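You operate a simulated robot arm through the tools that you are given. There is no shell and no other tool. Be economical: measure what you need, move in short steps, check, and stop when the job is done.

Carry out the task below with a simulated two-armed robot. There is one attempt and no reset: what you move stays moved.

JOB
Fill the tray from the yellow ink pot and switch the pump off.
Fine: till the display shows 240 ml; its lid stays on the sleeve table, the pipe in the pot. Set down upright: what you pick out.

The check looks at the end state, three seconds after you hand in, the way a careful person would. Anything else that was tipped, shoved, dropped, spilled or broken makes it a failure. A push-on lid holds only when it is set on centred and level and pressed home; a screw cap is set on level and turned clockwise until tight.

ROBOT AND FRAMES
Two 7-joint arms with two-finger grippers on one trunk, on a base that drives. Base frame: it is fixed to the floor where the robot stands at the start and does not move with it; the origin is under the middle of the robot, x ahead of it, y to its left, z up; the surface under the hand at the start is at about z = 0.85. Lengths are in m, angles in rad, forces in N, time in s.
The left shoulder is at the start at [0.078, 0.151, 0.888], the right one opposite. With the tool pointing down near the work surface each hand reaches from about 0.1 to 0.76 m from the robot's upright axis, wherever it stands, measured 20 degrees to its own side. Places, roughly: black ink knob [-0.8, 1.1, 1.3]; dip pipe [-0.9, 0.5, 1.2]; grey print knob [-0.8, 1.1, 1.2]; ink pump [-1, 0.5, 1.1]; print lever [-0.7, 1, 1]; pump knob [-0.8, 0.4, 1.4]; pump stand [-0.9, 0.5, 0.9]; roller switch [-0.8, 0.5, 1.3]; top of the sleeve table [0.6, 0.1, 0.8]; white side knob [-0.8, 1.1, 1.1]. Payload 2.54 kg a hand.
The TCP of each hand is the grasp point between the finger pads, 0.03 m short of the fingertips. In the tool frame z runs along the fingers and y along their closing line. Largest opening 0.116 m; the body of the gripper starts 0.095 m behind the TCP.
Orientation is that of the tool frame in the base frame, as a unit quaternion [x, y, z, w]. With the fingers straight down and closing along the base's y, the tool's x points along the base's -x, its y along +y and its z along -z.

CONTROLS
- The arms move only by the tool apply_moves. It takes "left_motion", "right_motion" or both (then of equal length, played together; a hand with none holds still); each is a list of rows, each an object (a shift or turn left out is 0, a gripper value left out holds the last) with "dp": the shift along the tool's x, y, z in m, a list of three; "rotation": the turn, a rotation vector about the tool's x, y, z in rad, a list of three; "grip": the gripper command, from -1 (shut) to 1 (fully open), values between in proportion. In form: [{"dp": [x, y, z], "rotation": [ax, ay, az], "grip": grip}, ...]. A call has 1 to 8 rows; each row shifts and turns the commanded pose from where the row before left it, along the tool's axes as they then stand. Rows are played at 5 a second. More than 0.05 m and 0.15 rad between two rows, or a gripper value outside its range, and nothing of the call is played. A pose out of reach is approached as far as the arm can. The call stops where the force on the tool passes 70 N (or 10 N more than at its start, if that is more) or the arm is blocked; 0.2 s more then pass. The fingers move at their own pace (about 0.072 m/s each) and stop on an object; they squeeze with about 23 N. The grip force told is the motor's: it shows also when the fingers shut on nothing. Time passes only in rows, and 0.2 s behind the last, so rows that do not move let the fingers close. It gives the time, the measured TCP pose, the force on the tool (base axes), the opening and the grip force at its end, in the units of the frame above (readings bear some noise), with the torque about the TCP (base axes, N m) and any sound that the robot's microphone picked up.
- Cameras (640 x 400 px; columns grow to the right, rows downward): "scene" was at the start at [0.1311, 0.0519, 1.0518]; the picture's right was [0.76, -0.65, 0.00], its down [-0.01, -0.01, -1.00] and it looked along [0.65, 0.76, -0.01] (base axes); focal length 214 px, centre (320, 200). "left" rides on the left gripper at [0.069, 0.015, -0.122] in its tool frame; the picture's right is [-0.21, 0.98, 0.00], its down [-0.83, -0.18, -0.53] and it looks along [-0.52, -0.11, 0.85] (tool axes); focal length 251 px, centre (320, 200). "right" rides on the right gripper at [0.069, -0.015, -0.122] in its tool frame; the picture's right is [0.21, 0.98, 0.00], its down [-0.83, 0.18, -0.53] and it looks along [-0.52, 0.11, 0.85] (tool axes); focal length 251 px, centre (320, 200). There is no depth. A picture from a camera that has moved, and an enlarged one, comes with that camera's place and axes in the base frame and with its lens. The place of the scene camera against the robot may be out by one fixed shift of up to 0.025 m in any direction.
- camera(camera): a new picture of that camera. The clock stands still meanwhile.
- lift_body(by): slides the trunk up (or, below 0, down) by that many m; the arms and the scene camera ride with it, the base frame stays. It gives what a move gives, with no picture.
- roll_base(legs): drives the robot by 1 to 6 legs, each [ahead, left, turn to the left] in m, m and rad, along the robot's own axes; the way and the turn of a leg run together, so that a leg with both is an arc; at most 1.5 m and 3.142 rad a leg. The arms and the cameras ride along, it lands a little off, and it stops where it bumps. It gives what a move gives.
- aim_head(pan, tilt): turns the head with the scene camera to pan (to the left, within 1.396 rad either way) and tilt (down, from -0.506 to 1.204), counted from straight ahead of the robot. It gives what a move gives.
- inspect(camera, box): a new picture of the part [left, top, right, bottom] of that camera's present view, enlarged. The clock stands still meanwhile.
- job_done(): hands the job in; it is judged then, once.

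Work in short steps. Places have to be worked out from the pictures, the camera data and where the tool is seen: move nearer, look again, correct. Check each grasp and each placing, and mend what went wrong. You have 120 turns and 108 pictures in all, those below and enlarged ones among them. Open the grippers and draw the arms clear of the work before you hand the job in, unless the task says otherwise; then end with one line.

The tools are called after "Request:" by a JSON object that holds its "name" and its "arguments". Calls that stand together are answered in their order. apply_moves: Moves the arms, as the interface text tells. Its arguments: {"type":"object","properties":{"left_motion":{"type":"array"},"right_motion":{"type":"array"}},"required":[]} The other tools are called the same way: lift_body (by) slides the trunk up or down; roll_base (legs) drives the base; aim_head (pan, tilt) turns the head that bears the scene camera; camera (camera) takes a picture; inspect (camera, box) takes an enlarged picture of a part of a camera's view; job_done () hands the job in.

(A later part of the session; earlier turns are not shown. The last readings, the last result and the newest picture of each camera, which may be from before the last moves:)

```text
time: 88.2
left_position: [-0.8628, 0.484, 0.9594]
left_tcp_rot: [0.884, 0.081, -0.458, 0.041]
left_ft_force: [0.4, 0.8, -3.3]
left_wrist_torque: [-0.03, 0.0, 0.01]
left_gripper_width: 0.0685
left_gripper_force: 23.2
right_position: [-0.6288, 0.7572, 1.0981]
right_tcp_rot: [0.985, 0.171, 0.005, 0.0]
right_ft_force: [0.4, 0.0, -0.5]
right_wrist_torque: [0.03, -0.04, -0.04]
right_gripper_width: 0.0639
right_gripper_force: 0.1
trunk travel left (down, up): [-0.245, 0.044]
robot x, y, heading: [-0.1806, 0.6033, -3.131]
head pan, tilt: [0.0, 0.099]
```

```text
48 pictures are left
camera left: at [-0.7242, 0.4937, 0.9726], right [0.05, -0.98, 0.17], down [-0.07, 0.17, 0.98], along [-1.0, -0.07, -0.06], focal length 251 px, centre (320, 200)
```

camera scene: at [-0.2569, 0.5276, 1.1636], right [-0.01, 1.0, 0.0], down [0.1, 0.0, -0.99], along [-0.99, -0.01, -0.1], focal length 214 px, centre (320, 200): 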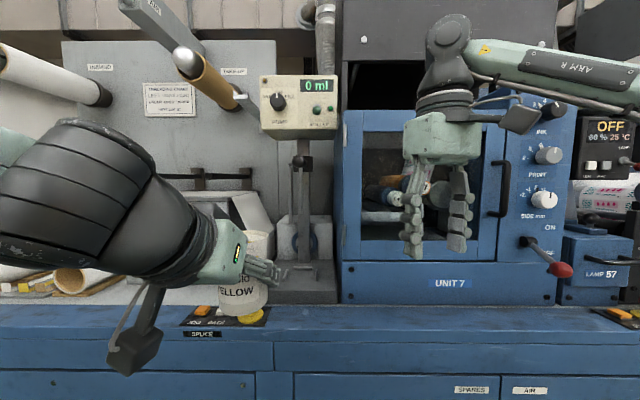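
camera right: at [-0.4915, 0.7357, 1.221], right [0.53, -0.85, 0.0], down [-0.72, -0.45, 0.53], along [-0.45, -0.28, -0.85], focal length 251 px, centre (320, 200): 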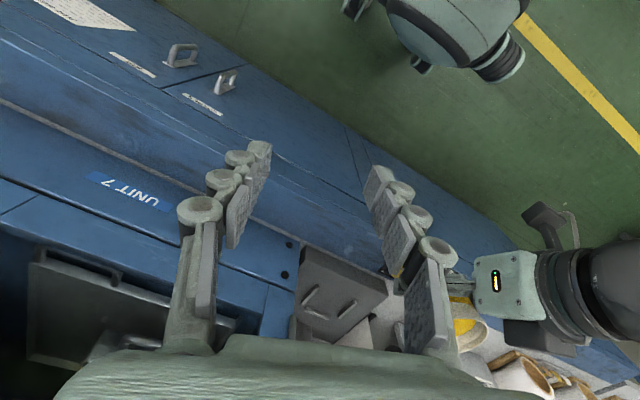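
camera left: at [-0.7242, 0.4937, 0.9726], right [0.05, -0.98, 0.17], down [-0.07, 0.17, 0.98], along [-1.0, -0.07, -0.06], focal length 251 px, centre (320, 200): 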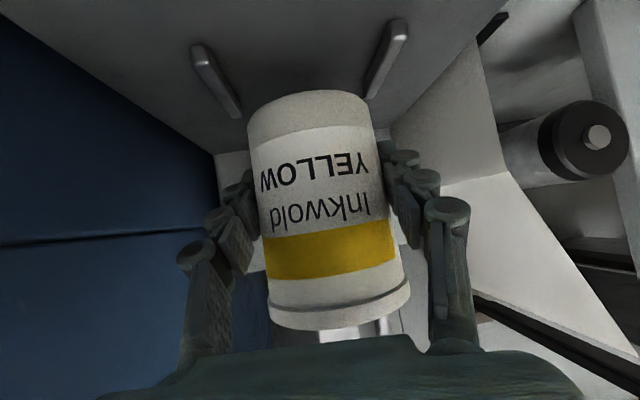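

Pot centred between ridges. Lower straight down toward the plate.

Request:
{"name": "apply_moves", "arguments": {"left_motion": [{"dp": [0.0123, 0, 0.0086]}, {"dp": [0.0041, 0, 0.0029]}, {}]}}

Request:
{"name": "apply_moves", "arguments": {"left_motion": [{"dp": [0.0033, 0, 0.0023]}, {}]}}

```text
time: 89.0
left_position: [-0.8617, 0.4813, 0.9396]
left_tcp_rot: [0.884, 0.08, -0.458, 0.039]
left_ft_force: [0.0, 0.9, -3.7]
left_wrist_torque: [0.0, -0.02, 0.01]
left_gripper_width: 0.0684
left_gripper_force: 23.1
right_position: [-0.6285, 0.757, 1.0977]
right_tcp_rot: [0.985, 0.171, 0.003, -0.001]
right_ft_force: [-0.2, -1.0, -0.3]
right_wrist_torque: [0.04, 0.0, 0.02]
right_gripper_width: 0.0639
right_gripper_force: 0.2
trunk travel left (down, up): [-0.245, 0.044]
robot x, y, heading: [-0.1841, 0.6047, -3.133]
head pan, tilt: [0.0, 0.099]
```

```text
time: 89.6
left_position: [-0.8632, 0.4814, 0.9365]
left_tcp_rot: [0.884, 0.081, -0.459, 0.04]
left_ft_force: [0.5, 0.8, -2.6]
left_wrist_torque: [-0.03, 0.03, 0.0]
left_gripper_width: 0.0682
left_gripper_force: 22.7
right_position: [-0.6279, 0.7569, 1.0992]
right_tcp_rot: [0.985, 0.171, 0.004, -0.001]
right_ft_force: [-0.2, -1.0, -0.7]
right_wrist_torque: [0.01, -0.01, 0.02]
right_gripper_width: 0.0637
right_gripper_force: 0.1
trunk travel left (down, up): [-0.245, 0.044]
robot x, y, heading: [-0.18, 0.6031, -3.129]
head pan, tilt: [0.0, 0.099]
```

No contact yet; continue in small steps.

Request:
{"name": "apply_moves", "arguments": {"left_motion": [{"dp": [0.0025, 0, 0.0017]}, {"dp": [0.0025, 0, 0.0017]}, {}]}}

Request:
{"name": "camera", "arguments": {"camera": "left"}}

```text
time: 90.4
left_position: [-0.8624, 0.4801, 0.9302]
left_tcp_rot: [0.883, 0.08, -0.46, 0.039]
left_ft_force: [-2.2, 0.7, 1.1]
left_wrist_torque: [-0.01, -0.09, -0.03]
left_gripper_width: 0.0682
left_gripper_force: 23.6
left hand out of reach, approached as far as the arm can: row 2
right_position: [-0.6279, 0.7568, 1.0991]
right_tcp_rot: [0.985, 0.171, 0.003, 0.0]
right_ft_force: [-0.2, -0.7, 0.7]
right_wrist_torque: [0.01, -0.05, -0.03]
right_gripper_width: 0.0636
right_gripper_force: 0.1
trunk travel left (down, up): [-0.245, 0.044]
robot x, y, heading: [-0.1779, 0.6047, -3.128]
head pan, tilt: [0.0, 0.099]
```

```text
47 pictures are left
camera left: at [-0.7222, 0.4906, 0.9445], right [0.05, -0.98, 0.17], down [-0.07, 0.17, 0.98], along [-1.0, -0.06, -0.06], focal length 251 px, centre (320, 200)
```

left: 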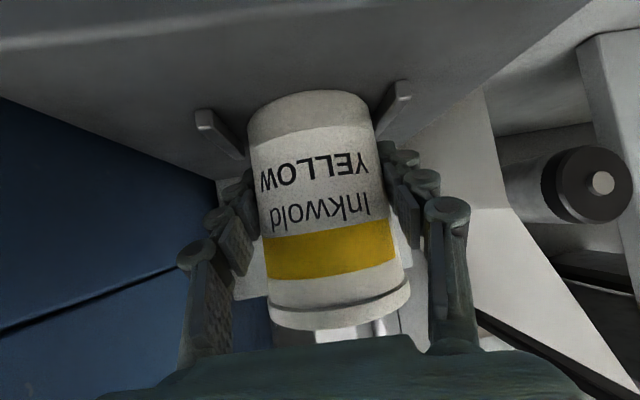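

The weight has transferred to the plate (+4 N change). Open and draw back along the tool axis.

Request:
{"name": "apply_moves", "arguments": {"left_motion": [{"grip": 0.5}, {}, {}, {"dp": [0, 0, -0.02]}, {"dp": [0, 0, -0.04]}, {"dp": [0, 0, -0.04]}, {"dp": [0, 0, -0.03]}]}}

Request:
{"name": "camera", "arguments": {"camera": "left"}}

Request:
{"name": "camera", "arguments": {"camera": "scene"}}

```text
time: 92.0
left_position: [-0.7586, 0.5, 1.0071]
left_tcp_rot: [0.883, 0.081, -0.46, 0.041]
left_ft_force: [-0.3, 0.4, -0.4]
left_wrist_torque: [-0.03, -0.03, -0.01]
left_gripper_width: 0.087
left_gripper_force: 0.1
right_position: [-0.628, 0.7565, 1.0989]
right_tcp_rot: [0.985, 0.171, 0.003, -0.001]
right_ft_force: [0.6, -0.2, 1.4]
right_wrist_torque: [0.02, -0.01, -0.01]
right_gripper_width: 0.0636
right_gripper_force: 0.0
trunk travel left (down, up): [-0.245, 0.044]
robot x, y, heading: [-0.1814, 0.6037, -3.126]
head pan, tilt: [0.0, 0.099]
```

```text
46 pictures are left
camera left: at [-0.6191, 0.5106, 1.02], right [0.05, -0.98, 0.17], down [-0.07, 0.17, 0.98], along [-1.0, -0.07, -0.06], focal length 251 px, centre (320, 200)
```

left: 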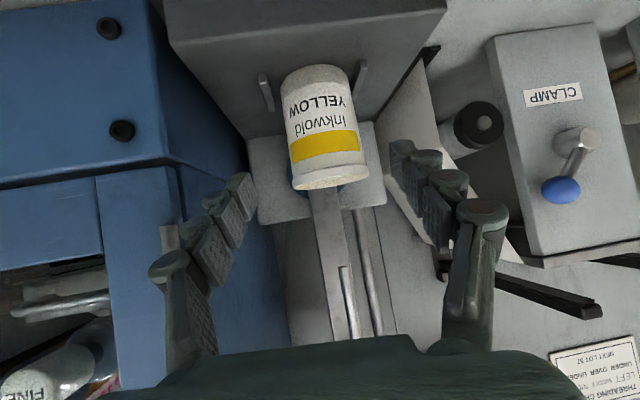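

```text
45 pictures are left
camera scene: at [-0.3353, 0.5858, 1.1637], right [-0.01, 1.0, 0.0], down [0.1, 0.0, -1.0], along [-0.99, -0.01, -0.1], focal length 214 px, centre (320, 200)
```

scene: 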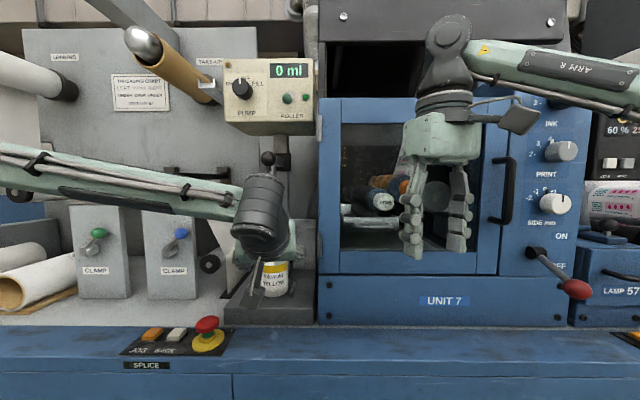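

Pot stands upright inside the ridges, and the dip pipe is above it. Now raise the left hand to view the carriage ball handle (≈[-0.80, 0.487, 1.21]).

Request:
{"name": "apply_moves", "arguments": {"left_motion": [{"dp": [-0.0265, 0.0052, -0.0361], "grip": 0}, {"dp": [-0.0265, 0.0052, -0.0361]}, {"dp": [-0.0265, 0.0052, -0.0361]}, {"dp": [-0.0265, 0.0052, -0.0361]}, {}]}}

Request:
{"name": "camera", "arguments": {"camera": "left"}}

```text
time: 93.2
left_position: [-0.6961, 0.4882, 1.1767]
left_tcp_rot: [0.884, 0.08, -0.459, 0.04]
left_ft_force: [-0.2, 0.6, 0.2]
left_wrist_torque: [-0.03, 0.02, -0.01]
left_gripper_width: 0.0578
left_gripper_force: 0.0
right_position: [-0.628, 0.7558, 1.0992]
right_tcp_rot: [0.985, 0.172, 0.003, -0.001]
right_ft_force: [0.2, 0.1, 0.6]
right_wrist_torque: [-0.01, 0.0, 0.02]
right_gripper_width: 0.0639
right_gripper_force: 0.2
trunk travel left (down, up): [-0.245, 0.044]
robot x, y, heading: [-0.1754, 0.6029, -3.13]
head pan, tilt: [0.0, 0.099]
```

```text
44 pictures are left
camera left: at [-0.5569, 0.4988, 1.1903], right [0.05, -0.98, 0.17], down [-0.07, 0.17, 0.98], along [-1.0, -0.06, -0.06], focal length 251 px, centre (320, 200)
```

left: 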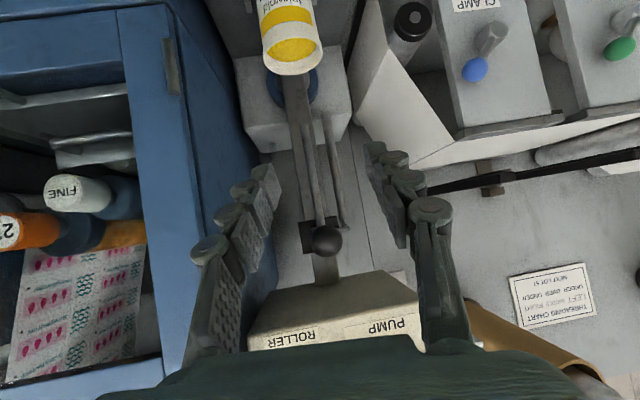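

Request:
{"name": "inspect", "arguments": {"camera": "left", "box": [230, 20, 410, 280]}}

```text
1.54 times, centred on (320, 150) of left
camera zoom: at [-0.5569, 0.4988, 1.1903], right [0.05, -0.98, 0.17], down [-0.07, 0.17, 0.98], along [-1.0, -0.06, -0.06], focal length 387 px, centre (320, 277)
```

zoom: 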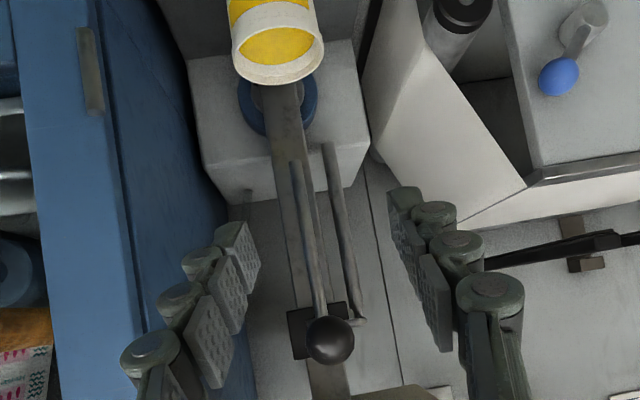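

The front rod is the dip pipe; its end triangulates to [-0.86, 0.483, 1.075], right over the pot centre. Ball handle ≈ [-0.80, 0.485, 1.215]. Flatten the left hand and come to a standoff before the ball.

Request:
{"name": "apply_moves", "arguments": {"left_motion": [{"rotation": [0, -0.12, 0]}, {"rotation": [0, -0.12, 0]}, {"rotation": [0, -0.12, 0]}, {"dp": [-0.031, -0.008, 0.015]}, {"dp": [-0.031, -0.008, 0.0]}, {}]}}

Request:
{"name": "camera", "arguments": {"camera": "left"}}

Request:
{"name": "inspect", "arguments": {"camera": "scene", "box": [190, 50, 350, 190]}}

```text
time: 94.6
left_position: [-0.7288, 0.4979, 1.2293]
left_tcp_rot: [0.787, 0.071, -0.611, 0.054]
left_ft_force: [0.0, 0.3, -0.1]
left_wrist_torque: [-0.03, -0.01, 0.0]
left_gripper_width: 0.0579
left_gripper_force: 0.1
right_position: [-0.6278, 0.7565, 1.0996]
right_tcp_rot: [0.985, 0.171, 0.004, 0.0]
right_ft_force: [0.1, 0.2, 0.4]
right_wrist_torque: [0.0, 0.01, -0.01]
right_gripper_width: 0.064
right_gripper_force: 0.0
trunk travel left (down, up): [-0.245, 0.044]
robot x, y, heading: [-0.1821, 0.6061, -3.128]
head pan, tilt: [0.0, 0.099]
```

```text
42 pictures are left
camera left: at [-0.5936, 0.5084, 1.1932], right [0.12, -0.97, 0.21], down [0.27, 0.23, 0.93], along [-0.95, -0.06, 0.29], focal length 251 px, centre (320, 200)
```

left: 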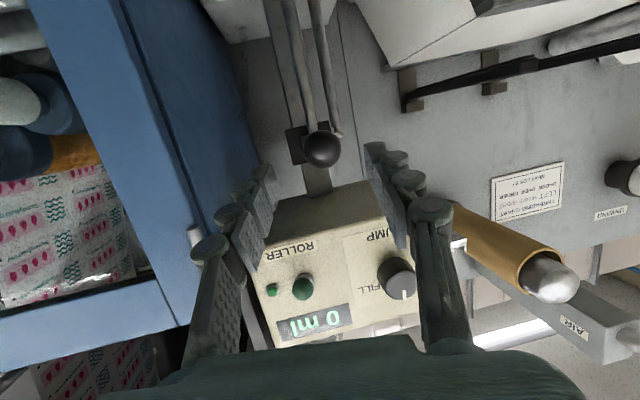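

```text
2.86 times, centred on (270, 120) of scene
camera zoom: at [-0.3354, 0.5857, 1.1637], right [-0.01, 1.0, 0.0], down [0.1, 0.0, -1.0], along [-0.99, -0.01, -0.1], focal length 613 px, centre (463, 429)
```

zoom: 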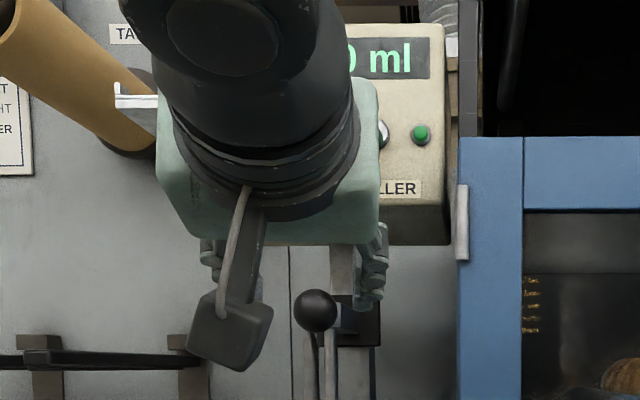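

Ball is dead ahead along the tool axis, at ≈ [-0.80, 0.4855, 1.2135]. Advance 0.06 and close on it.

Request:
{"name": "apply_moves", "arguments": {"left_motion": [{"dp": [-0.003, 0, 0.031]}, {"dp": [0, 0, 0.031]}, {"grip": -1}, {}, {}, {}]}}

Request:
{"name": "camera", "arguments": {"camera": "left"}}

```text
time: 96.0
left_position: [-0.7886, 0.4878, 1.2186]
left_tcp_rot: [0.787, 0.072, -0.61, 0.054]
left_ft_force: [-3.0, -1.3, -0.6]
left_wrist_torque: [-0.11, 0.17, -0.01]
left_gripper_width: 0.0323
left_gripper_force: 45.6
right_position: [-0.6284, 0.7563, 1.0996]
right_tcp_rot: [0.985, 0.172, 0.003, 0.0]
right_ft_force: [-0.2, -0.4, -0.3]
right_wrist_torque: [0.01, 0.0, 0.01]
right_gripper_width: 0.0636
right_gripper_force: 0.0
trunk travel left (down, up): [-0.245, 0.044]
robot x, y, heading: [-0.1765, 0.6064, -3.133]
head pan, tilt: [0.0, 0.099]
```

```text
40 pictures are left
camera left: at [-0.6529, 0.4979, 1.1821], right [0.12, -0.97, 0.21], down [0.27, 0.23, 0.93], along [-0.95, -0.06, 0.29], focal length 251 px, centre (320, 200)
```

left: 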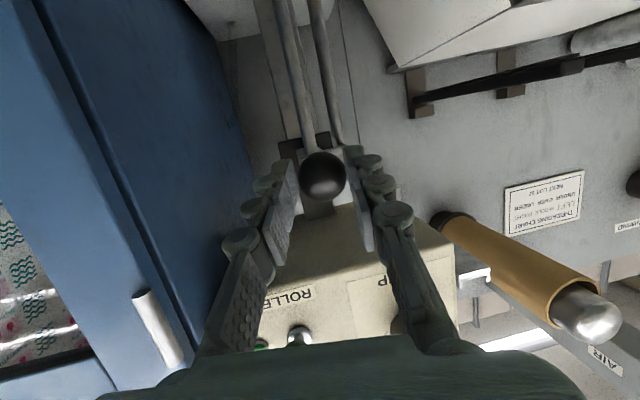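

Ball gripped. Pull the carriage straight down 0.08 m.

Request:
{"name": "apply_moves", "arguments": {"left_motion": [{"dp": [0.0194, 0, 0.005]}, {"dp": [0.0194, 0, 0.005]}, {"dp": [0.0194, 0, 0.005]}, {"dp": [0.0194, 0, 0.005]}, {}]}}

Request:
{"name": "inspect", "arguments": {"camera": "scene", "box": [190, 130, 350, 310]}}

Request:
{"name": "camera", "arguments": {"camera": "right"}}

```text
time: 97.2
left_position: [-0.788, 0.4885, 1.137]
left_tcp_rot: [0.787, 0.072, -0.61, 0.054]
left_ft_force: [15.9, -7.0, -2.0]
left_wrist_torque: [-0.25, 0.14, 0.2]
left_gripper_width: 0.032
left_gripper_force: 45.1
right_position: [-0.6262, 0.7553, 1.0995]
right_tcp_rot: [0.985, 0.172, 0.002, 0.0]
right_ft_force: [1.6, -0.4, 1.7]
right_wrist_torque: [-0.02, -0.01, 0.0]
right_gripper_width: 0.0637
right_gripper_force: 0.0
trunk travel left (down, up): [-0.245, 0.044]
robot x, y, heading: [-0.1806, 0.6035, -3.133]
head pan, tilt: [0.0, 0.099]
```

```text
2.22 times, centred on (270, 220) of scene
camera zoom: at [-0.3337, 0.5848, 1.1639], right [-0.01, 1.0, 0.0], down [0.1, 0.0, -1.0], along [-1.0, -0.01, -0.1], focal length 477 px, centre (431, 156)
```

zoom: 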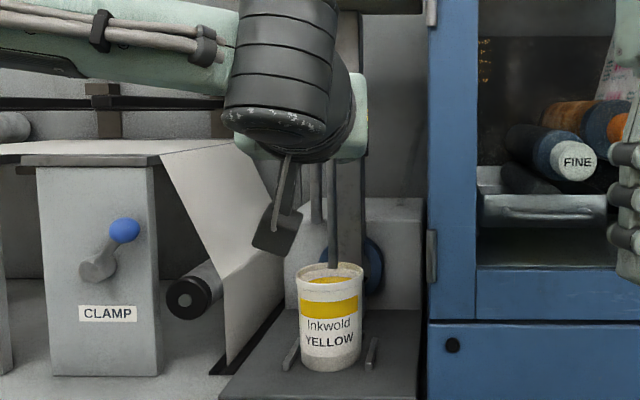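

```text
38 pictures are left
camera right: at [-0.5682, 0.7926, 1.222], right [0.53, -0.85, 0.0], down [-0.72, -0.45, 0.53], along [-0.45, -0.28, -0.85], focal length 251 px, centre (320, 200)
```

right: 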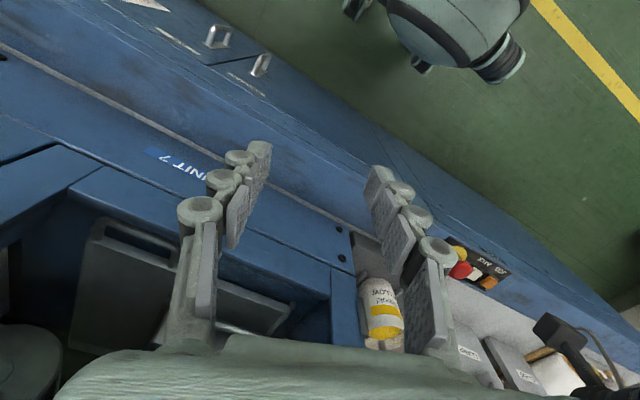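

The pipe end is just at the rim and centred. Continue down.

Request:
{"name": "apply_moves", "arguments": {"left_motion": [{"dp": [0.0145, 0, 0.0037]}, {"dp": [0.0145, 0, 0.0037]}, {"dp": [0.0145, 0, 0.0037]}, {}]}}

Request:
{"name": "inspect", "arguments": {"camera": "scene", "box": [190, 130, 350, 310]}}

```text
time: 98.2
left_position: [-0.7873, 0.488, 1.094]
left_tcp_rot: [0.787, 0.072, -0.61, 0.054]
left_ft_force: [15.2, -4.9, -0.5]
left_wrist_torque: [-0.08, 0.21, 0.22]
left_gripper_width: 0.0319
left_gripper_force: 45.0
right_position: [-0.626, 0.7556, 1.099]
right_tcp_rot: [0.985, 0.171, 0.003, 0.0]
right_ft_force: [1.2, -0.4, 0.2]
right_wrist_torque: [0.0, 0.0, -0.02]
right_gripper_width: 0.0638
right_gripper_force: 0.0
trunk travel left (down, up): [-0.245, 0.044]
robot x, y, heading: [-0.1808, 0.6077, -3.127]
head pan, tilt: [0.0, 0.099]
```

```text
2.22 times, centred on (270, 220) of scene
camera zoom: at [-0.3338, 0.5851, 1.164], right [-0.01, 1.0, 0.0], down [0.1, 0.0, -1.0], along [-1.0, -0.01, -0.1], focal length 477 px, centre (431, 156)
```

zoom: 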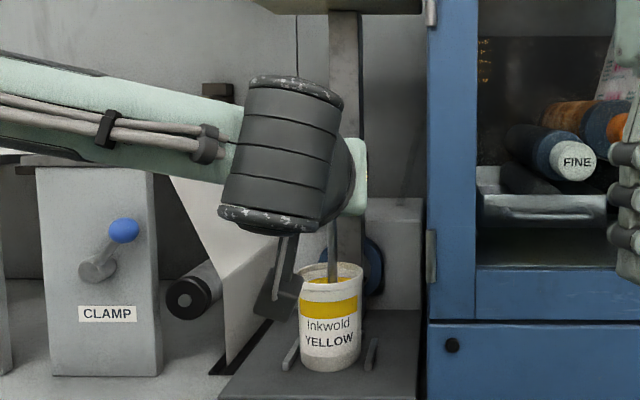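

The pipe is going into the ink. Continue down carefully, ~0.045 more, watching force.

Request:
{"name": "apply_moves", "arguments": {"left_motion": [{"dp": [0.0145, 0, 0.0037]}, {"dp": [0.0097, 0, 0.0025]}, {}]}}

Request:
{"name": "apply_moves", "arguments": {"left_motion": [{"dp": [0.0097, 0, 0.0025]}, {"dp": [0.0049, 0, 0.0012]}, {}]}}

```text
time: 99.0
left_position: [-0.7887, 0.4881, 1.0676]
left_tcp_rot: [0.787, 0.073, -0.61, 0.054]
left_ft_force: [4.6, -6.2, 0.3]
left_wrist_torque: [-0.16, 0.49, 0.17]
left_gripper_width: 0.0323
left_gripper_force: 44.7
right_position: [-0.628, 0.7556, 1.1]
right_tcp_rot: [0.985, 0.171, 0.005, -0.001]
right_ft_force: [-0.5, -0.5, 0.3]
right_wrist_torque: [0.01, -0.02, -0.01]
right_gripper_width: 0.0639
right_gripper_force: 0.1
trunk travel left (down, up): [-0.245, 0.044]
robot x, y, heading: [-0.1812, 0.6051, -3.126]
head pan, tilt: [0.0, 0.099]
```

```text
time: 99.8
left_position: [-0.7892, 0.4886, 1.0528]
left_tcp_rot: [0.787, 0.072, -0.61, 0.054]
left_ft_force: [4.1, -6.6, -0.2]
left_wrist_torque: [-0.09, 0.21, 0.23]
left_gripper_width: 0.0321
left_gripper_force: 44.6
right_position: [-0.6275, 0.756, 1.1004]
right_tcp_rot: [0.985, 0.17, 0.003, 0.0]
right_ft_force: [0.4, -0.1, -0.3]
right_wrist_torque: [-0.02, -0.03, 0.03]
right_gripper_width: 0.0637
right_gripper_force: 0.1
trunk travel left (down, up): [-0.245, 0.044]
robot x, y, heading: [-0.178, 0.6059, -3.13]
head pan, tilt: [0.0, 0.099]
```

End estimated ~2 cm above the pot's floor; step down in 4 mm steps until contact or stop.

Request:
{"name": "apply_moves", "arguments": {"left_motion": [{"dp": [0.0039, 0, 0.001]}, {"dp": [0.0039, 0, 0.001]}, {}]}}

Request:
{"name": "apply_moves", "arguments": {"left_motion": [{"dp": [0.0029, 0, 0.0007]}, {}]}}

```text
time: 100.6
left_position: [-0.787, 0.4873, 1.0482]
left_tcp_rot: [0.786, 0.073, -0.612, 0.054]
left_ft_force: [8.2, -7.1, 9.2]
left_wrist_torque: [0.12, -0.42, 0.36]
left_gripper_width: 0.0319
left_gripper_force: 45.2
right_position: [-0.6261, 0.756, 1.1005]
right_tcp_rot: [0.985, 0.171, 0.002, 0.0]
right_ft_force: [-0.5, -0.2, 0.2]
right_wrist_torque: [-0.01, -0.03, 0.01]
right_gripper_width: 0.064
right_gripper_force: 0.0
trunk travel left (down, up): [-0.245, 0.044]
robot x, y, heading: [-0.1808, 0.6049, -3.128]
head pan, tilt: [0.0, 0.099]
```

```text
time: 101.2
left_position: [-0.787, 0.4888, 1.0487]
left_tcp_rot: [0.784, 0.074, -0.614, 0.054]
left_ft_force: [2.7, -9.1, 24.8]
left_wrist_torque: [0.03, 0.2, 0.29]
left_gripper_width: 0.0319
left_gripper_force: 44.8
right_position: [-0.6255, 0.756, 1.1001]
right_tcp_rot: [0.985, 0.171, 0.002, -0.001]
right_ft_force: [0.2, 1.1, 0.9]
right_wrist_torque: [0.0, 0.01, -0.01]
right_gripper_width: 0.0638
right_gripper_force: 0.1
trunk travel left (down, up): [-0.245, 0.044]
robot x, y, heading: [-0.1779, 0.6066, -3.13]
head pan, tilt: [0.0, 0.099]
```

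The carriage has reached its end (25 N). Relax upward a few mm, open and back off.

Request:
{"name": "apply_moves", "arguments": {"left_motion": [{"dp": [-0.006, 0, -0.0015]}, {"grip": 0.1}, {}, {}, {"dp": [0, 0, -0.03]}, {"dp": [0, 0, -0.04]}, {"dp": [0, 0, -0.03]}]}}

Request:
{"name": "camera", "arguments": {"camera": "left"}}

Request:
{"name": "inspect", "arguments": {"camera": "scene", "box": [190, 50, 350, 310]}}

```text
time: 102.8
left_position: [-0.6955, 0.5049, 1.0737]
left_tcp_rot: [0.787, 0.073, -0.61, 0.055]
left_ft_force: [-0.1, -0.4, 0.5]
left_wrist_torque: [0.04, -0.06, -0.03]
left_gripper_width: 0.0638
left_gripper_force: 0.0
right_position: [-0.6289, 0.7568, 1.0984]
right_tcp_rot: [0.985, 0.171, 0.004, 0.0]
right_ft_force: [-1.2, -0.3, 0.0]
right_wrist_torque: [0.05, 0.0, 0.01]
right_gripper_width: 0.0637
right_gripper_force: 0.1
trunk travel left (down, up): [-0.245, 0.044]
robot x, y, heading: [-0.181, 0.602, -3.133]
head pan, tilt: [0.0, 0.099]
```

```text
36 pictures are left
camera left: at [-0.5593, 0.5148, 1.0369], right [0.12, -0.97, 0.21], down [0.27, 0.23, 0.93], along [-0.95, -0.06, 0.29], focal length 251 px, centre (320, 200)
```

left: 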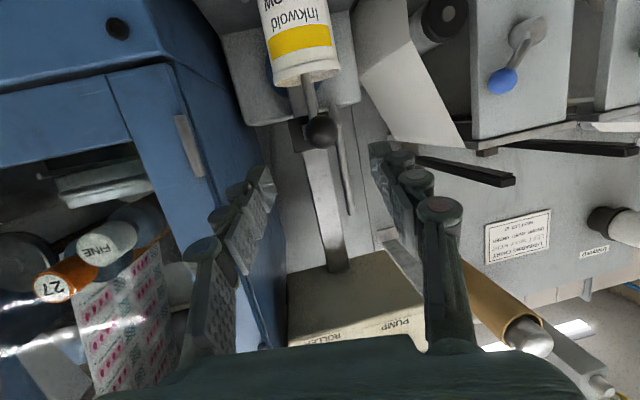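

```text
1.54 times, centred on (270, 180) of scene
camera zoom: at [-0.3362, 0.5855, 1.1635], right [-0.01, 1.0, 0.0], down [0.1, 0.0, -0.99], along [-0.99, -0.01, -0.1], focal length 330 px, centre (397, 231)
```

zoom: 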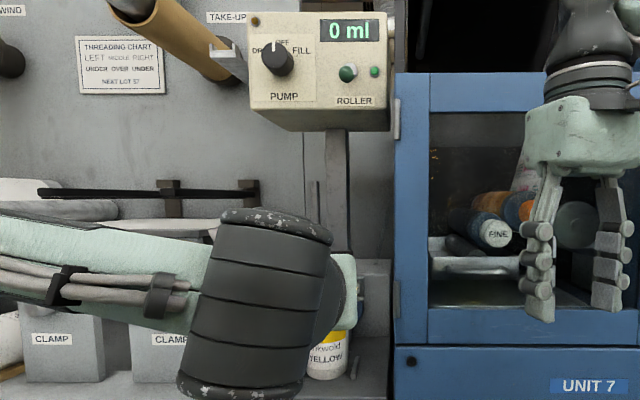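

The pipe is deep in the pot and the carriage stays. Next the pump knob, ≈ [-0.785, 0.44, 1.345] from two views. I level the left hand, square its yaw, and rise to a standoff.

Request:
{"name": "apply_moves", "arguments": {"left_motion": [{"rotation": [0.09, 0, 0.023], "dp": [0, 0, -0.02]}, {"rotation": [0.09, 0, 0.023]}, {"rotation": [0, -0.125, 0]}, {"rotation": [0, -0.125, 0]}, {"dp": [-0.045, 0.015, 0]}, {"dp": [-0.045, 0.015, 0]}, {"dp": [-0.045, 0.015, 0]}, {"dp": [-0.045, 0.015, 0]}]}}

Request:
{"name": "apply_moves", "arguments": {"left_motion": [{"dp": [-0.04, 0, 0]}, {"dp": [-0.04, 0, 0]}, {}]}}

Request:
{"name": "camera", "arguments": {"camera": "left"}}

Request:
{"name": "camera", "arguments": {"camera": "scene"}}

```text
time: 104.6
left_position: [-0.689, 0.4587, 1.2717]
left_tcp_rot: [0.708, 0.0, -0.706, -0.003]
left_ft_force: [0.7, 0.6, 0.9]
left_wrist_torque: [0.01, 0.01, 0.02]
left_gripper_width: 0.064
left_gripper_force: 0.1
left hand out of reach, approached as far as the arm can: row 3, 4
right_position: [-0.6268, 0.7571, 1.0981]
right_tcp_rot: [0.985, 0.172, 0.003, 0.0]
right_ft_force: [0.0, 0.4, 0.4]
right_wrist_torque: [0.0, 0.04, 0.02]
right_gripper_width: 0.0641
right_gripper_force: 0.1
trunk travel left (down, up): [-0.245, 0.044]
robot x, y, heading: [-0.1803, 0.6046, -3.129]
head pan, tilt: [0.0, 0.099]
```

```text
time: 105.4
left_position: [-0.6889, 0.4581, 1.3466]
left_tcp_rot: [0.708, 0.0, -0.706, -0.003]
left_ft_force: [0.5, 0.3, 0.0]
left_wrist_torque: [-0.02, 0.0, 0.03]
left_gripper_width: 0.0638
left_gripper_force: 0.1
right_position: [-0.6281, 0.7565, 1.0992]
right_tcp_rot: [0.985, 0.171, 0.004, -0.002]
right_ft_force: [-0.5, 0.1, -0.3]
right_wrist_torque: [-0.04, -0.02, 0.0]
right_gripper_width: 0.0637
right_gripper_force: 0.1
trunk travel left (down, up): [-0.245, 0.044]
robot x, y, heading: [-0.1778, 0.6027, -3.13]
head pan, tilt: [0.0, 0.099]
```

```text
34 pictures are left
camera left: at [-0.5685, 0.4435, 1.2775], right [-0.01, -0.98, 0.21], down [0.53, 0.18, 0.83], along [-0.85, 0.12, 0.52], focal length 251 px, centre (320, 200)
```

left: 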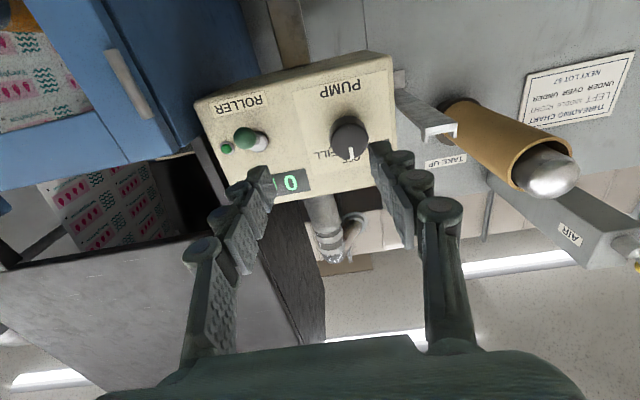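

```text
33 pictures are left
camera scene: at [-0.3356, 0.5856, 1.1636], right [-0.01, 1.0, 0.0], down [0.1, 0.0, -0.99], along [-0.99, -0.01, -0.1], focal length 214 px, centre (320, 200)
```

scene: 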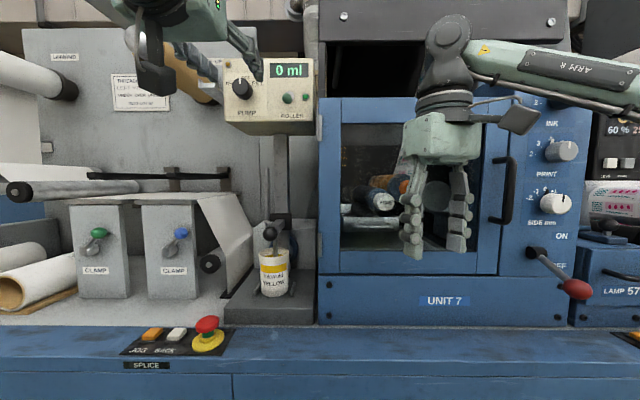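

Excellent view; knob triangulates near [-0.80, 0.434, 1.358]. Line up, pre-roll the wrist -0.3 rad, close in a bit and re-check.

Request:
{"name": "apply_moves", "arguments": {"left_motion": [{"dp": [-0.01, 0.023, 0]}, {"dp": [0, 0, 0.03]}, {"rotation": [0, 0, -0.15]}, {"rotation": [0, 0, -0.15]}, {}]}}

Request:
{"name": "camera", "arguments": {"camera": "left"}}

```text
time: 106.6
left_position: [-0.7227, 0.4358, 1.3567]
left_tcp_rot: [0.7, 0.106, -0.698, -0.108]
left_ft_force: [0.6, 0.0, 0.4]
left_wrist_torque: [0.01, -0.01, 0.0]
left_gripper_width: 0.0639
left_gripper_force: 0.1
right_position: [-0.6278, 0.7569, 1.099]
right_tcp_rot: [0.985, 0.171, 0.003, -0.001]
right_ft_force: [-0.5, 0.1, 1.0]
right_wrist_torque: [-0.04, -0.01, -0.01]
right_gripper_width: 0.0639
right_gripper_force: 0.0
trunk travel left (down, up): [-0.245, 0.044]
robot x, y, heading: [-0.1807, 0.6004, -3.129]
head pan, tilt: [0.0, 0.099]
```

```text
32 pictures are left
camera left: at [-0.6007, 0.4417, 1.286], right [-0.01, -1.0, -0.09], down [0.53, -0.08, 0.84], along [-0.85, -0.04, 0.53], focal length 251 px, centre (320, 200)
```

left: 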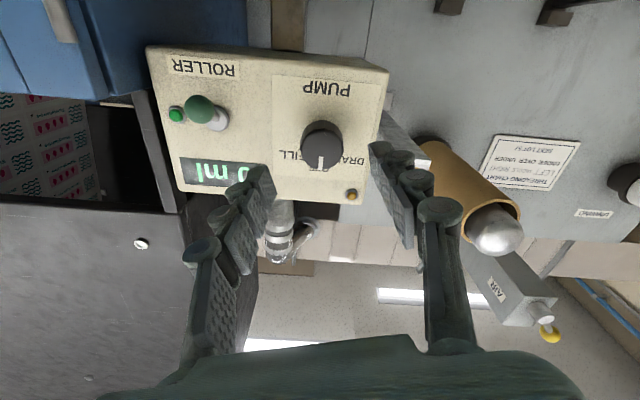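

Aligned: knob is ~0.075 ahead on the axis. Advance 0.05 and check contact.

Request:
{"name": "apply_moves", "arguments": {"left_motion": [{"dp": [0, 0, 0.03]}, {"dp": [0, 0, 0.022]}, {}]}}

Request:
{"name": "camera", "arguments": {"camera": "left"}}

Request:
{"name": "inspect", "arguments": {"camera": "scene", "box": [200, 40, 340, 140]}}

```text
time: 107.4
left_position: [-0.7728, 0.4363, 1.3564]
left_tcp_rot: [0.7, 0.104, -0.698, -0.107]
left_ft_force: [-0.1, -0.1, 0.3]
left_wrist_torque: [-0.01, 0.01, 0.02]
left_gripper_width: 0.0638
left_gripper_force: 0.0
right_position: [-0.6273, 0.7568, 1.0988]
right_tcp_rot: [0.985, 0.17, 0.004, 0.0]
right_ft_force: [0.3, -0.5, -0.4]
right_wrist_torque: [-0.01, -0.01, -0.02]
right_gripper_width: 0.0639
right_gripper_force: 0.0
trunk travel left (down, up): [-0.245, 0.044]
robot x, y, heading: [-0.1818, 0.6065, -3.129]
head pan, tilt: [0.0, 0.099]
```

```text
31 pictures are left
camera left: at [-0.6513, 0.4422, 1.2864], right [0.0, -1.0, -0.09], down [0.53, -0.08, 0.84], along [-0.85, -0.04, 0.53], focal length 251 px, centre (320, 200)
```

left: 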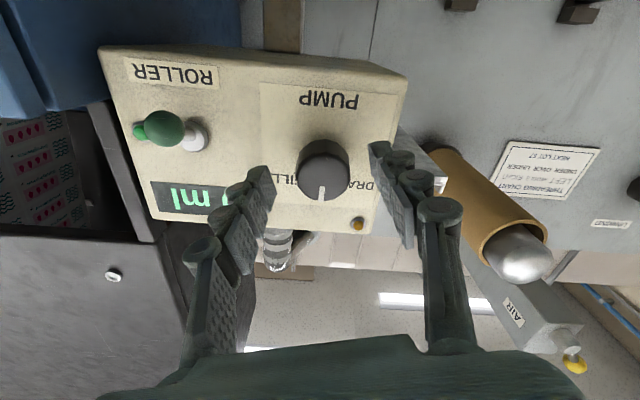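

```text
4.00 times, centred on (270, 90) of scene
camera zoom: at [-0.3355, 0.5857, 1.1637], right [-0.01, 1.0, 0.0], down [0.1, 0.0, -1.0], along [-0.99, -0.01, -0.1], focal length 858 px, centre (520, 640)
```

zoom: 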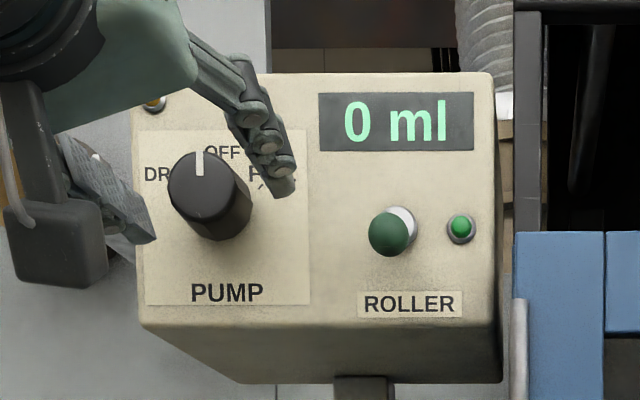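

Fingers straddle the knob; display is readable in the scene view. Advance 6 mm and grip.

Request:
{"name": "apply_moves", "arguments": {"left_motion": [{"dp": [0, 0, 0.006]}, {"grip": -1}, {}, {}, {}]}}

Request:
{"name": "inspect", "arguments": {"camera": "scene", "box": [200, 40, 340, 140]}}

```text
time: 108.6
left_position: [-0.78, 0.4357, 1.3568]
left_tcp_rot: [0.7, 0.105, -0.698, -0.109]
left_ft_force: [0.6, -2.2, -2.4]
left_wrist_torque: [0.02, -0.09, 0.16]
left_gripper_width: 0.0371
left_gripper_force: 44.9
right_position: [-0.6277, 0.7554, 1.0985]
right_tcp_rot: [0.985, 0.171, 0.004, 0.0]
right_ft_force: [-0.4, 0.3, -0.1]
right_wrist_torque: [0.0, 0.0, -0.01]
right_gripper_width: 0.0638
right_gripper_force: 0.1
trunk travel left (down, up): [-0.245, 0.044]
robot x, y, heading: [-0.183, 0.6041, -3.13]
head pan, tilt: [0.0, 0.099]
```

```text
4.00 times, centred on (270, 90) of scene
camera zoom: at [-0.3356, 0.5853, 1.1636], right [-0.01, 1.0, 0.0], down [0.1, 0.0, -1.0], along [-0.99, -0.01, -0.1], focal length 858 px, centre (520, 640)
```

zoom: 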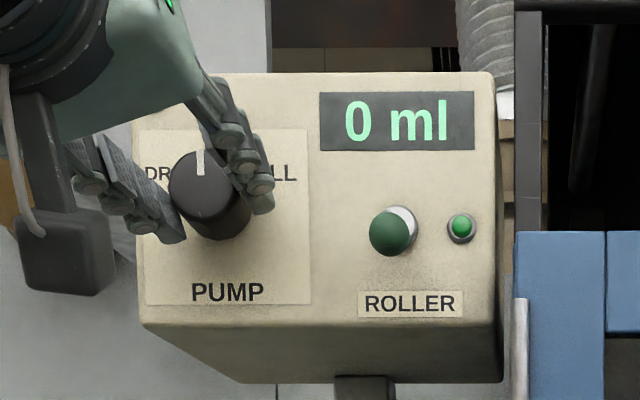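

Knob gripped. Turn clockwise (toward FILL) in steps, checking the display.

Request:
{"name": "apply_moves", "arguments": {"left_motion": [{"rotation": [0, 0, 0.148]}, {"rotation": [0, 0, 0.148]}, {"rotation": [0, 0, 0.148]}, {"rotation": [0, 0, 0.148]}]}}

Request:
{"name": "inspect", "arguments": {"camera": "scene", "box": [200, 40, 340, 140]}}

```text
time: 109.6
left_position: [-0.7788, 0.4331, 1.3566]
left_tcp_rot: [0.701, -0.102, -0.699, 0.101]
left_ft_force: [10.6, -11.2, -10.6]
left_wrist_torque: [0.06, -0.95, 0.57]
left_gripper_width: 0.0367
left_gripper_force: 44.7
right_position: [-0.6271, 0.7539, 1.0988]
right_tcp_rot: [0.985, 0.173, 0.003, -0.002]
right_ft_force: [1.3, 0.4, 0.1]
right_wrist_torque: [0.05, 0.02, -0.01]
right_gripper_width: 0.0637
right_gripper_force: 0.1
trunk travel left (down, up): [-0.245, 0.044]
robot x, y, heading: [-0.1797, 0.6042, -3.127]
head pan, tilt: [0.0, 0.099]
```

```text
4.00 times, centred on (270, 90) of scene
camera zoom: at [-0.3348, 0.5836, 1.1637], right [-0.01, 1.0, 0.0], down [0.1, 0.0, -1.0], along [-1.0, -0.01, -0.1], focal length 858 px, centre (520, 640)
```

zoom: 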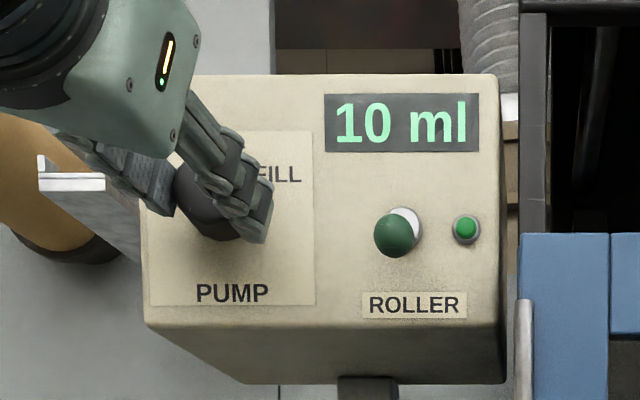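

It is filling (10 ml). Hold for 0.8 s to measure the rate.

Request:
{"name": "apply_moves", "arguments": {"left_motion": [{}, {}, {}]}}

Request:
{"name": "inspect", "arguments": {"camera": "scene", "box": [200, 40, 340, 140]}}

```text
time: 110.4
left_position: [-0.7787, 0.4321, 1.3552]
left_tcp_rot: [0.701, -0.102, -0.699, 0.101]
left_ft_force: [12.8, -13.1, -14.1]
left_wrist_torque: [0.05, -0.56, 0.35]
left_gripper_width: 0.0371
left_gripper_force: 45.9
right_position: [-0.6263, 0.7542, 1.1004]
right_tcp_rot: [0.985, 0.171, 0.003, -0.001]
right_ft_force: [-0.9, 0.4, -0.4]
right_wrist_torque: [0.01, -0.02, -0.01]
right_gripper_width: 0.0639
right_gripper_force: 0.0
trunk travel left (down, up): [-0.245, 0.044]
robot x, y, heading: [-0.179, 0.6024, -3.132]
head pan, tilt: [0.0, 0.099]
```

```text
4.00 times, centred on (270, 90) of scene
camera zoom: at [-0.3348, 0.5832, 1.1637], right [-0.01, 1.0, 0.0], down [0.1, 0.0, -1.0], along [-1.0, -0.01, -0.1], focal length 858 px, centre (520, 640)
```

zoom: 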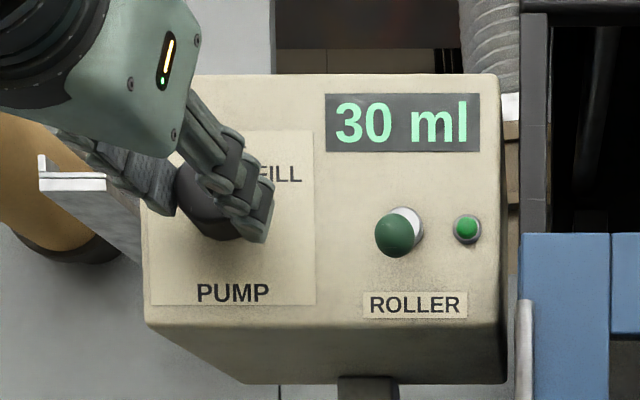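

~20 ml per 0.8 s. Wait 3.6 s more and read again to refine the rate.

Request:
{"name": "apply_moves", "arguments": {"left_motion": [{}, {}, {}, {}, {}, {}, {}, {}]}}

Request:
{"name": "apply_moves", "arguments": {"left_motion": [{}, {}, {}, {}, {}, {}, {}, {}]}}

Request:
{"name": "inspect", "arguments": {"camera": "scene", "box": [200, 40, 340, 140]}}

```text
time: 112.2
left_position: [-0.7799, 0.4319, 1.3567]
left_tcp_rot: [0.7, -0.102, -0.699, 0.1]
left_ft_force: [11.4, -14.2, -13.7]
left_wrist_torque: [0.05, -0.41, 0.34]
left_gripper_width: 0.0367
left_gripper_force: 45.0
right_position: [-0.6271, 0.7542, 1.0988]
right_tcp_rot: [0.985, 0.171, 0.002, 0.0]
right_ft_force: [0.6, 1.1, 0.0]
right_wrist_torque: [0.01, 0.0, 0.0]
right_gripper_width: 0.0635
right_gripper_force: 0.1
trunk travel left (down, up): [-0.245, 0.044]
robot x, y, heading: [-0.181, 0.6046, -3.131]
head pan, tilt: [0.0, 0.099]
```

```text
time: 114.0
left_position: [-0.7802, 0.4334, 1.3557]
left_tcp_rot: [0.7, -0.102, -0.699, 0.1]
left_ft_force: [10.6, -13.9, -11.5]
left_wrist_torque: [0.01, -0.32, 0.36]
left_gripper_width: 0.0364
left_gripper_force: 44.6
right_position: [-0.6276, 0.754, 1.0992]
right_tcp_rot: [0.985, 0.171, 0.004, -0.001]
right_ft_force: [0.3, -0.8, 0.3]
right_wrist_torque: [0.03, -0.03, -0.02]
right_gripper_width: 0.0639
right_gripper_force: 0.1
trunk travel left (down, up): [-0.245, 0.044]
robot x, y, heading: [-0.1795, 0.6069, -3.13]
head pan, tilt: [0.0, 0.099]
```

```text
4.00 times, centred on (270, 90) of scene
camera zoom: at [-0.335, 0.5832, 1.1637], right [-0.01, 1.0, 0.0], down [0.1, 0.0, -1.0], along [-0.99, -0.01, -0.1], focal length 858 px, centre (520, 640)
```

zoom: 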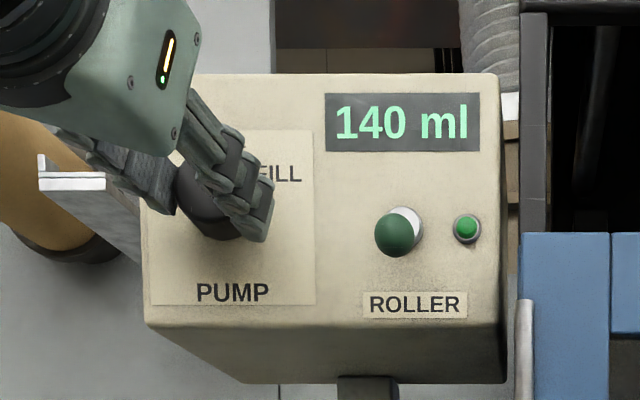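

≈30 ml/s. Wait 1.8 s more, then read.

Request:
{"name": "apply_moves", "arguments": {"left_motion": [{}, {}, {}, {}, {}, {}, {}, {}]}}

Request:
{"name": "inspect", "arguments": {"camera": "scene", "box": [200, 40, 340, 140]}}

```text
time: 115.8
left_position: [-0.78, 0.4322, 1.3571]
left_tcp_rot: [0.7, -0.102, -0.699, 0.099]
left_ft_force: [9.4, -14.4, -10.6]
left_wrist_torque: [0.03, -0.25, 0.41]
left_gripper_width: 0.0366
left_gripper_force: 44.9
right_position: [-0.6274, 0.7538, 1.0991]
right_tcp_rot: [0.985, 0.171, 0.003, -0.001]
right_ft_force: [0.4, -0.7, 0.6]
right_wrist_torque: [0.03, 0.0, -0.02]
right_gripper_width: 0.0639
right_gripper_force: 0.1
trunk travel left (down, up): [-0.245, 0.044]
robot x, y, heading: [-0.1805, 0.6068, -3.129]
head pan, tilt: [0.0, 0.099]
```

```text
4.00 times, centred on (270, 90) of scene
camera zoom: at [-0.3351, 0.5832, 1.1637], right [-0.01, 1.0, 0.0], down [0.1, 0.0, -1.0], along [-0.99, -0.01, -0.1], focal length 858 px, centre (520, 640)
```

zoom: 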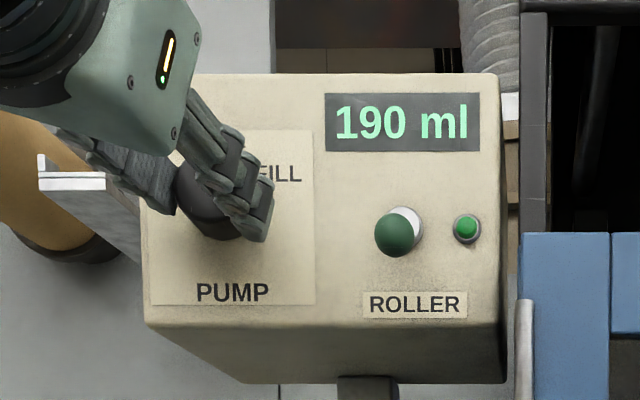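

190 ml. Wait 1.0 s more (≈220), read, then turn off.

Request:
{"name": "apply_moves", "arguments": {"left_motion": [{}, {}, {}, {}]}}

Request:
{"name": "inspect", "arguments": {"camera": "scene", "box": [200, 40, 340, 140]}}

```text
time: 116.8
left_position: [-0.7795, 0.4316, 1.3562]
left_tcp_rot: [0.7, -0.103, -0.699, 0.1]
left_ft_force: [8.0, -14.5, -9.8]
left_wrist_torque: [0.04, -0.22, 0.44]
left_gripper_width: 0.0365
left_gripper_force: 45.0
right_position: [-0.628, 0.7544, 1.1007]
right_tcp_rot: [0.985, 0.171, 0.003, -0.002]
right_ft_force: [0.3, -0.5, -0.2]
right_wrist_torque: [0.03, -0.02, 0.04]
right_gripper_width: 0.064
right_gripper_force: 0.0
trunk travel left (down, up): [-0.245, 0.044]
robot x, y, heading: [-0.1794, 0.6028, -3.133]
head pan, tilt: [0.0, 0.099]
```

```text
4.00 times, centred on (270, 90) of scene
camera zoom: at [-0.3351, 0.5832, 1.1637], right [-0.01, 1.0, 0.0], down [0.1, 0.0, -1.0], along [-0.99, -0.01, -0.1], focal length 858 px, centre (520, 640)
```

zoom: 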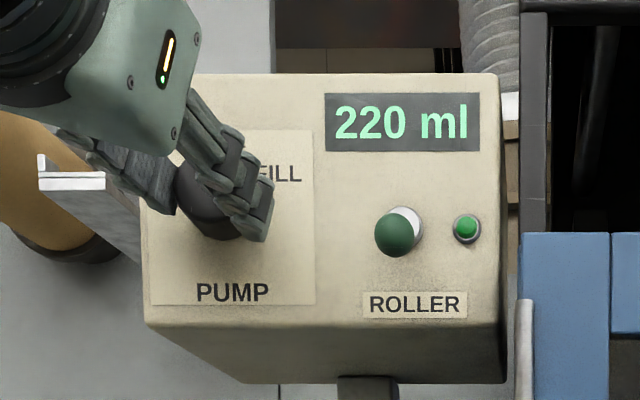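

220 ml. Turn back to OFF now (about 15 ml more will flow during the turn).

Request:
{"name": "apply_moves", "arguments": {"left_motion": [{"rotation": [0, 0, -0.07]}, {"rotation": [0, 0, -0.148]}, {"rotation": [0, 0, -0.148]}, {"rotation": [0, 0, -0.148]}, {"rotation": [0, 0, -0.078]}]}}

Request:
{"name": "inspect", "arguments": {"camera": "scene", "box": [200, 40, 340, 140]}}

```text
time: 118.0
left_position: [-0.7792, 0.4364, 1.3569]
left_tcp_rot: [0.699, 0.106, -0.698, -0.111]
left_ft_force: [3.6, -10.4, -2.3]
left_wrist_torque: [-0.01, 0.66, 0.47]
left_gripper_width: 0.0367
left_gripper_force: 45.8
right_position: [-0.627, 0.7548, 1.0991]
right_tcp_rot: [0.985, 0.171, 0.004, -0.002]
right_ft_force: [0.7, -0.2, -0.1]
right_wrist_torque: [0.0, -0.01, -0.03]
right_gripper_width: 0.0638
right_gripper_force: 0.0
trunk travel left (down, up): [-0.245, 0.044]
robot x, y, heading: [-0.1827, 0.6062, -3.127]
head pan, tilt: [0.0, 0.099]
```

```text
4.00 times, centred on (270, 90) of scene
camera zoom: at [-0.3352, 0.5842, 1.1637], right [-0.01, 1.0, 0.0], down [0.1, 0.0, -1.0], along [-0.99, -0.01, -0.1], focal length 858 px, centre (520, 640)
```

zoom: 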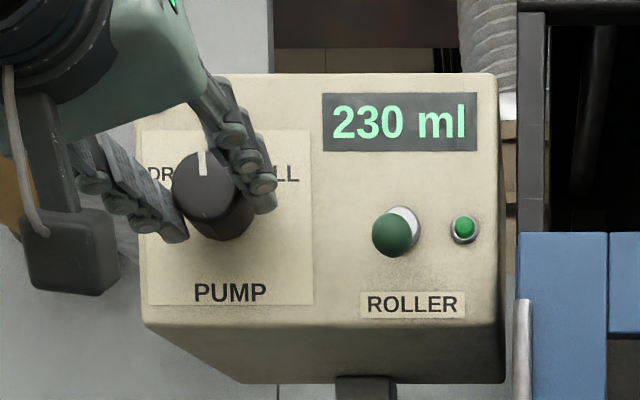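

Shows 230 ml, knob back near OFF. Verify flow has stopped.

Request:
{"name": "apply_moves", "arguments": {"left_motion": [{}, {}, {}]}}

Request:
{"name": "inspect", "arguments": {"camera": "scene", "box": [200, 40, 340, 140]}}

```text
time: 118.8
left_position: [-0.7787, 0.4349, 1.3564]
left_tcp_rot: [0.699, 0.106, -0.698, -0.11]
left_ft_force: [1.6, -9.0, 1.1]
left_wrist_torque: [0.01, -0.07, 0.05]
left_gripper_width: 0.0364
left_gripper_force: 45.1
right_position: [-0.6274, 0.7553, 1.0991]
right_tcp_rot: [0.985, 0.171, 0.003, -0.001]
right_ft_force: [-0.8, 0.4, 0.3]
right_wrist_torque: [-0.04, 0.01, -0.01]
right_gripper_width: 0.0637
right_gripper_force: 0.0
trunk travel left (down, up): [-0.245, 0.044]
robot x, y, heading: [-0.1773, 0.6079, -3.134]
head pan, tilt: [0.0, 0.099]
```

```text
4.00 times, centred on (270, 90) of scene
camera zoom: at [-0.3352, 0.5844, 1.1638], right [-0.01, 1.0, 0.0], down [0.1, 0.0, -1.0], along [-0.99, -0.01, -0.1], focal length 858 px, centre (520, 640)
```

zoom: 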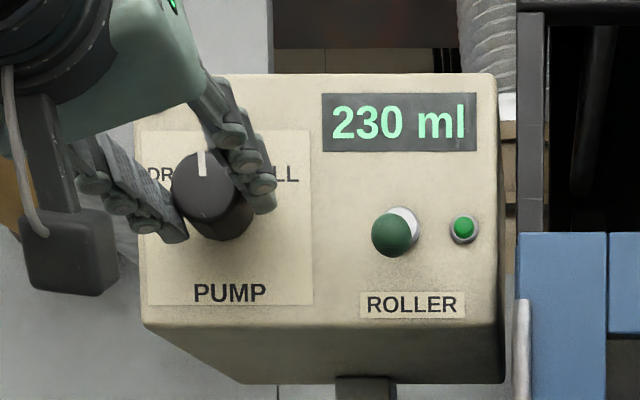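

Stable at 230. Give a short pulse: three steps toward FILL and straight back.

Request:
{"name": "apply_moves", "arguments": {"left_motion": [{"rotation": [0, 0, 0.148]}, {"rotation": [0, 0, 0.148]}, {"rotation": [0, 0, 0.148]}, {"rotation": [0, 0, -0.148]}, {"rotation": [0, 0, -0.148]}, {"rotation": [0, 0, -0.148]}, {}]}}

Request:
{"name": "inspect", "arguments": {"camera": "scene", "box": [200, 40, 340, 140]}}

```text
time: 120.4
left_position: [-0.7794, 0.4354, 1.3565]
left_tcp_rot: [0.7, 0.105, -0.698, -0.109]
left_ft_force: [3.1, -8.9, 2.1]
left_wrist_torque: [-0.01, 0.15, 0.23]
left_gripper_width: 0.0366
left_gripper_force: 44.5
right_position: [-0.6267, 0.7546, 1.0999]
right_tcp_rot: [0.985, 0.172, 0.004, 0.0]
right_ft_force: [-0.1, -0.7, -0.5]
right_wrist_torque: [0.01, 0.0, 0.0]
right_gripper_width: 0.0638
right_gripper_force: 0.0
trunk travel left (down, up): [-0.245, 0.044]
robot x, y, heading: [-0.1799, 0.604, -3.131]
head pan, tilt: [0.0, 0.099]
```

```text
4.00 times, centred on (270, 90) of scene
camera zoom: at [-0.335, 0.5845, 1.1638], right [-0.01, 1.0, 0.0], down [0.1, 0.0, -1.0], along [-0.99, -0.01, -0.1], focal length 858 px, centre (520, 640)
```

zoom: 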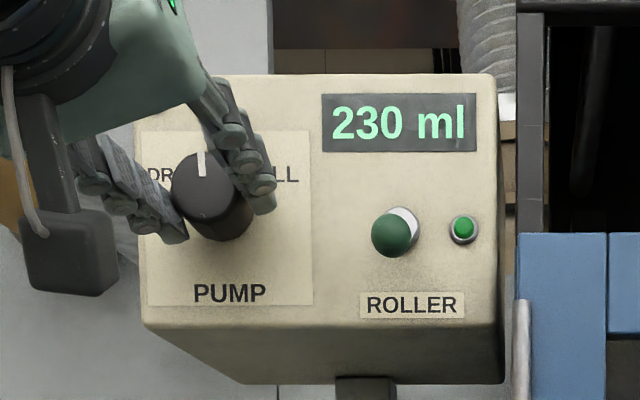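

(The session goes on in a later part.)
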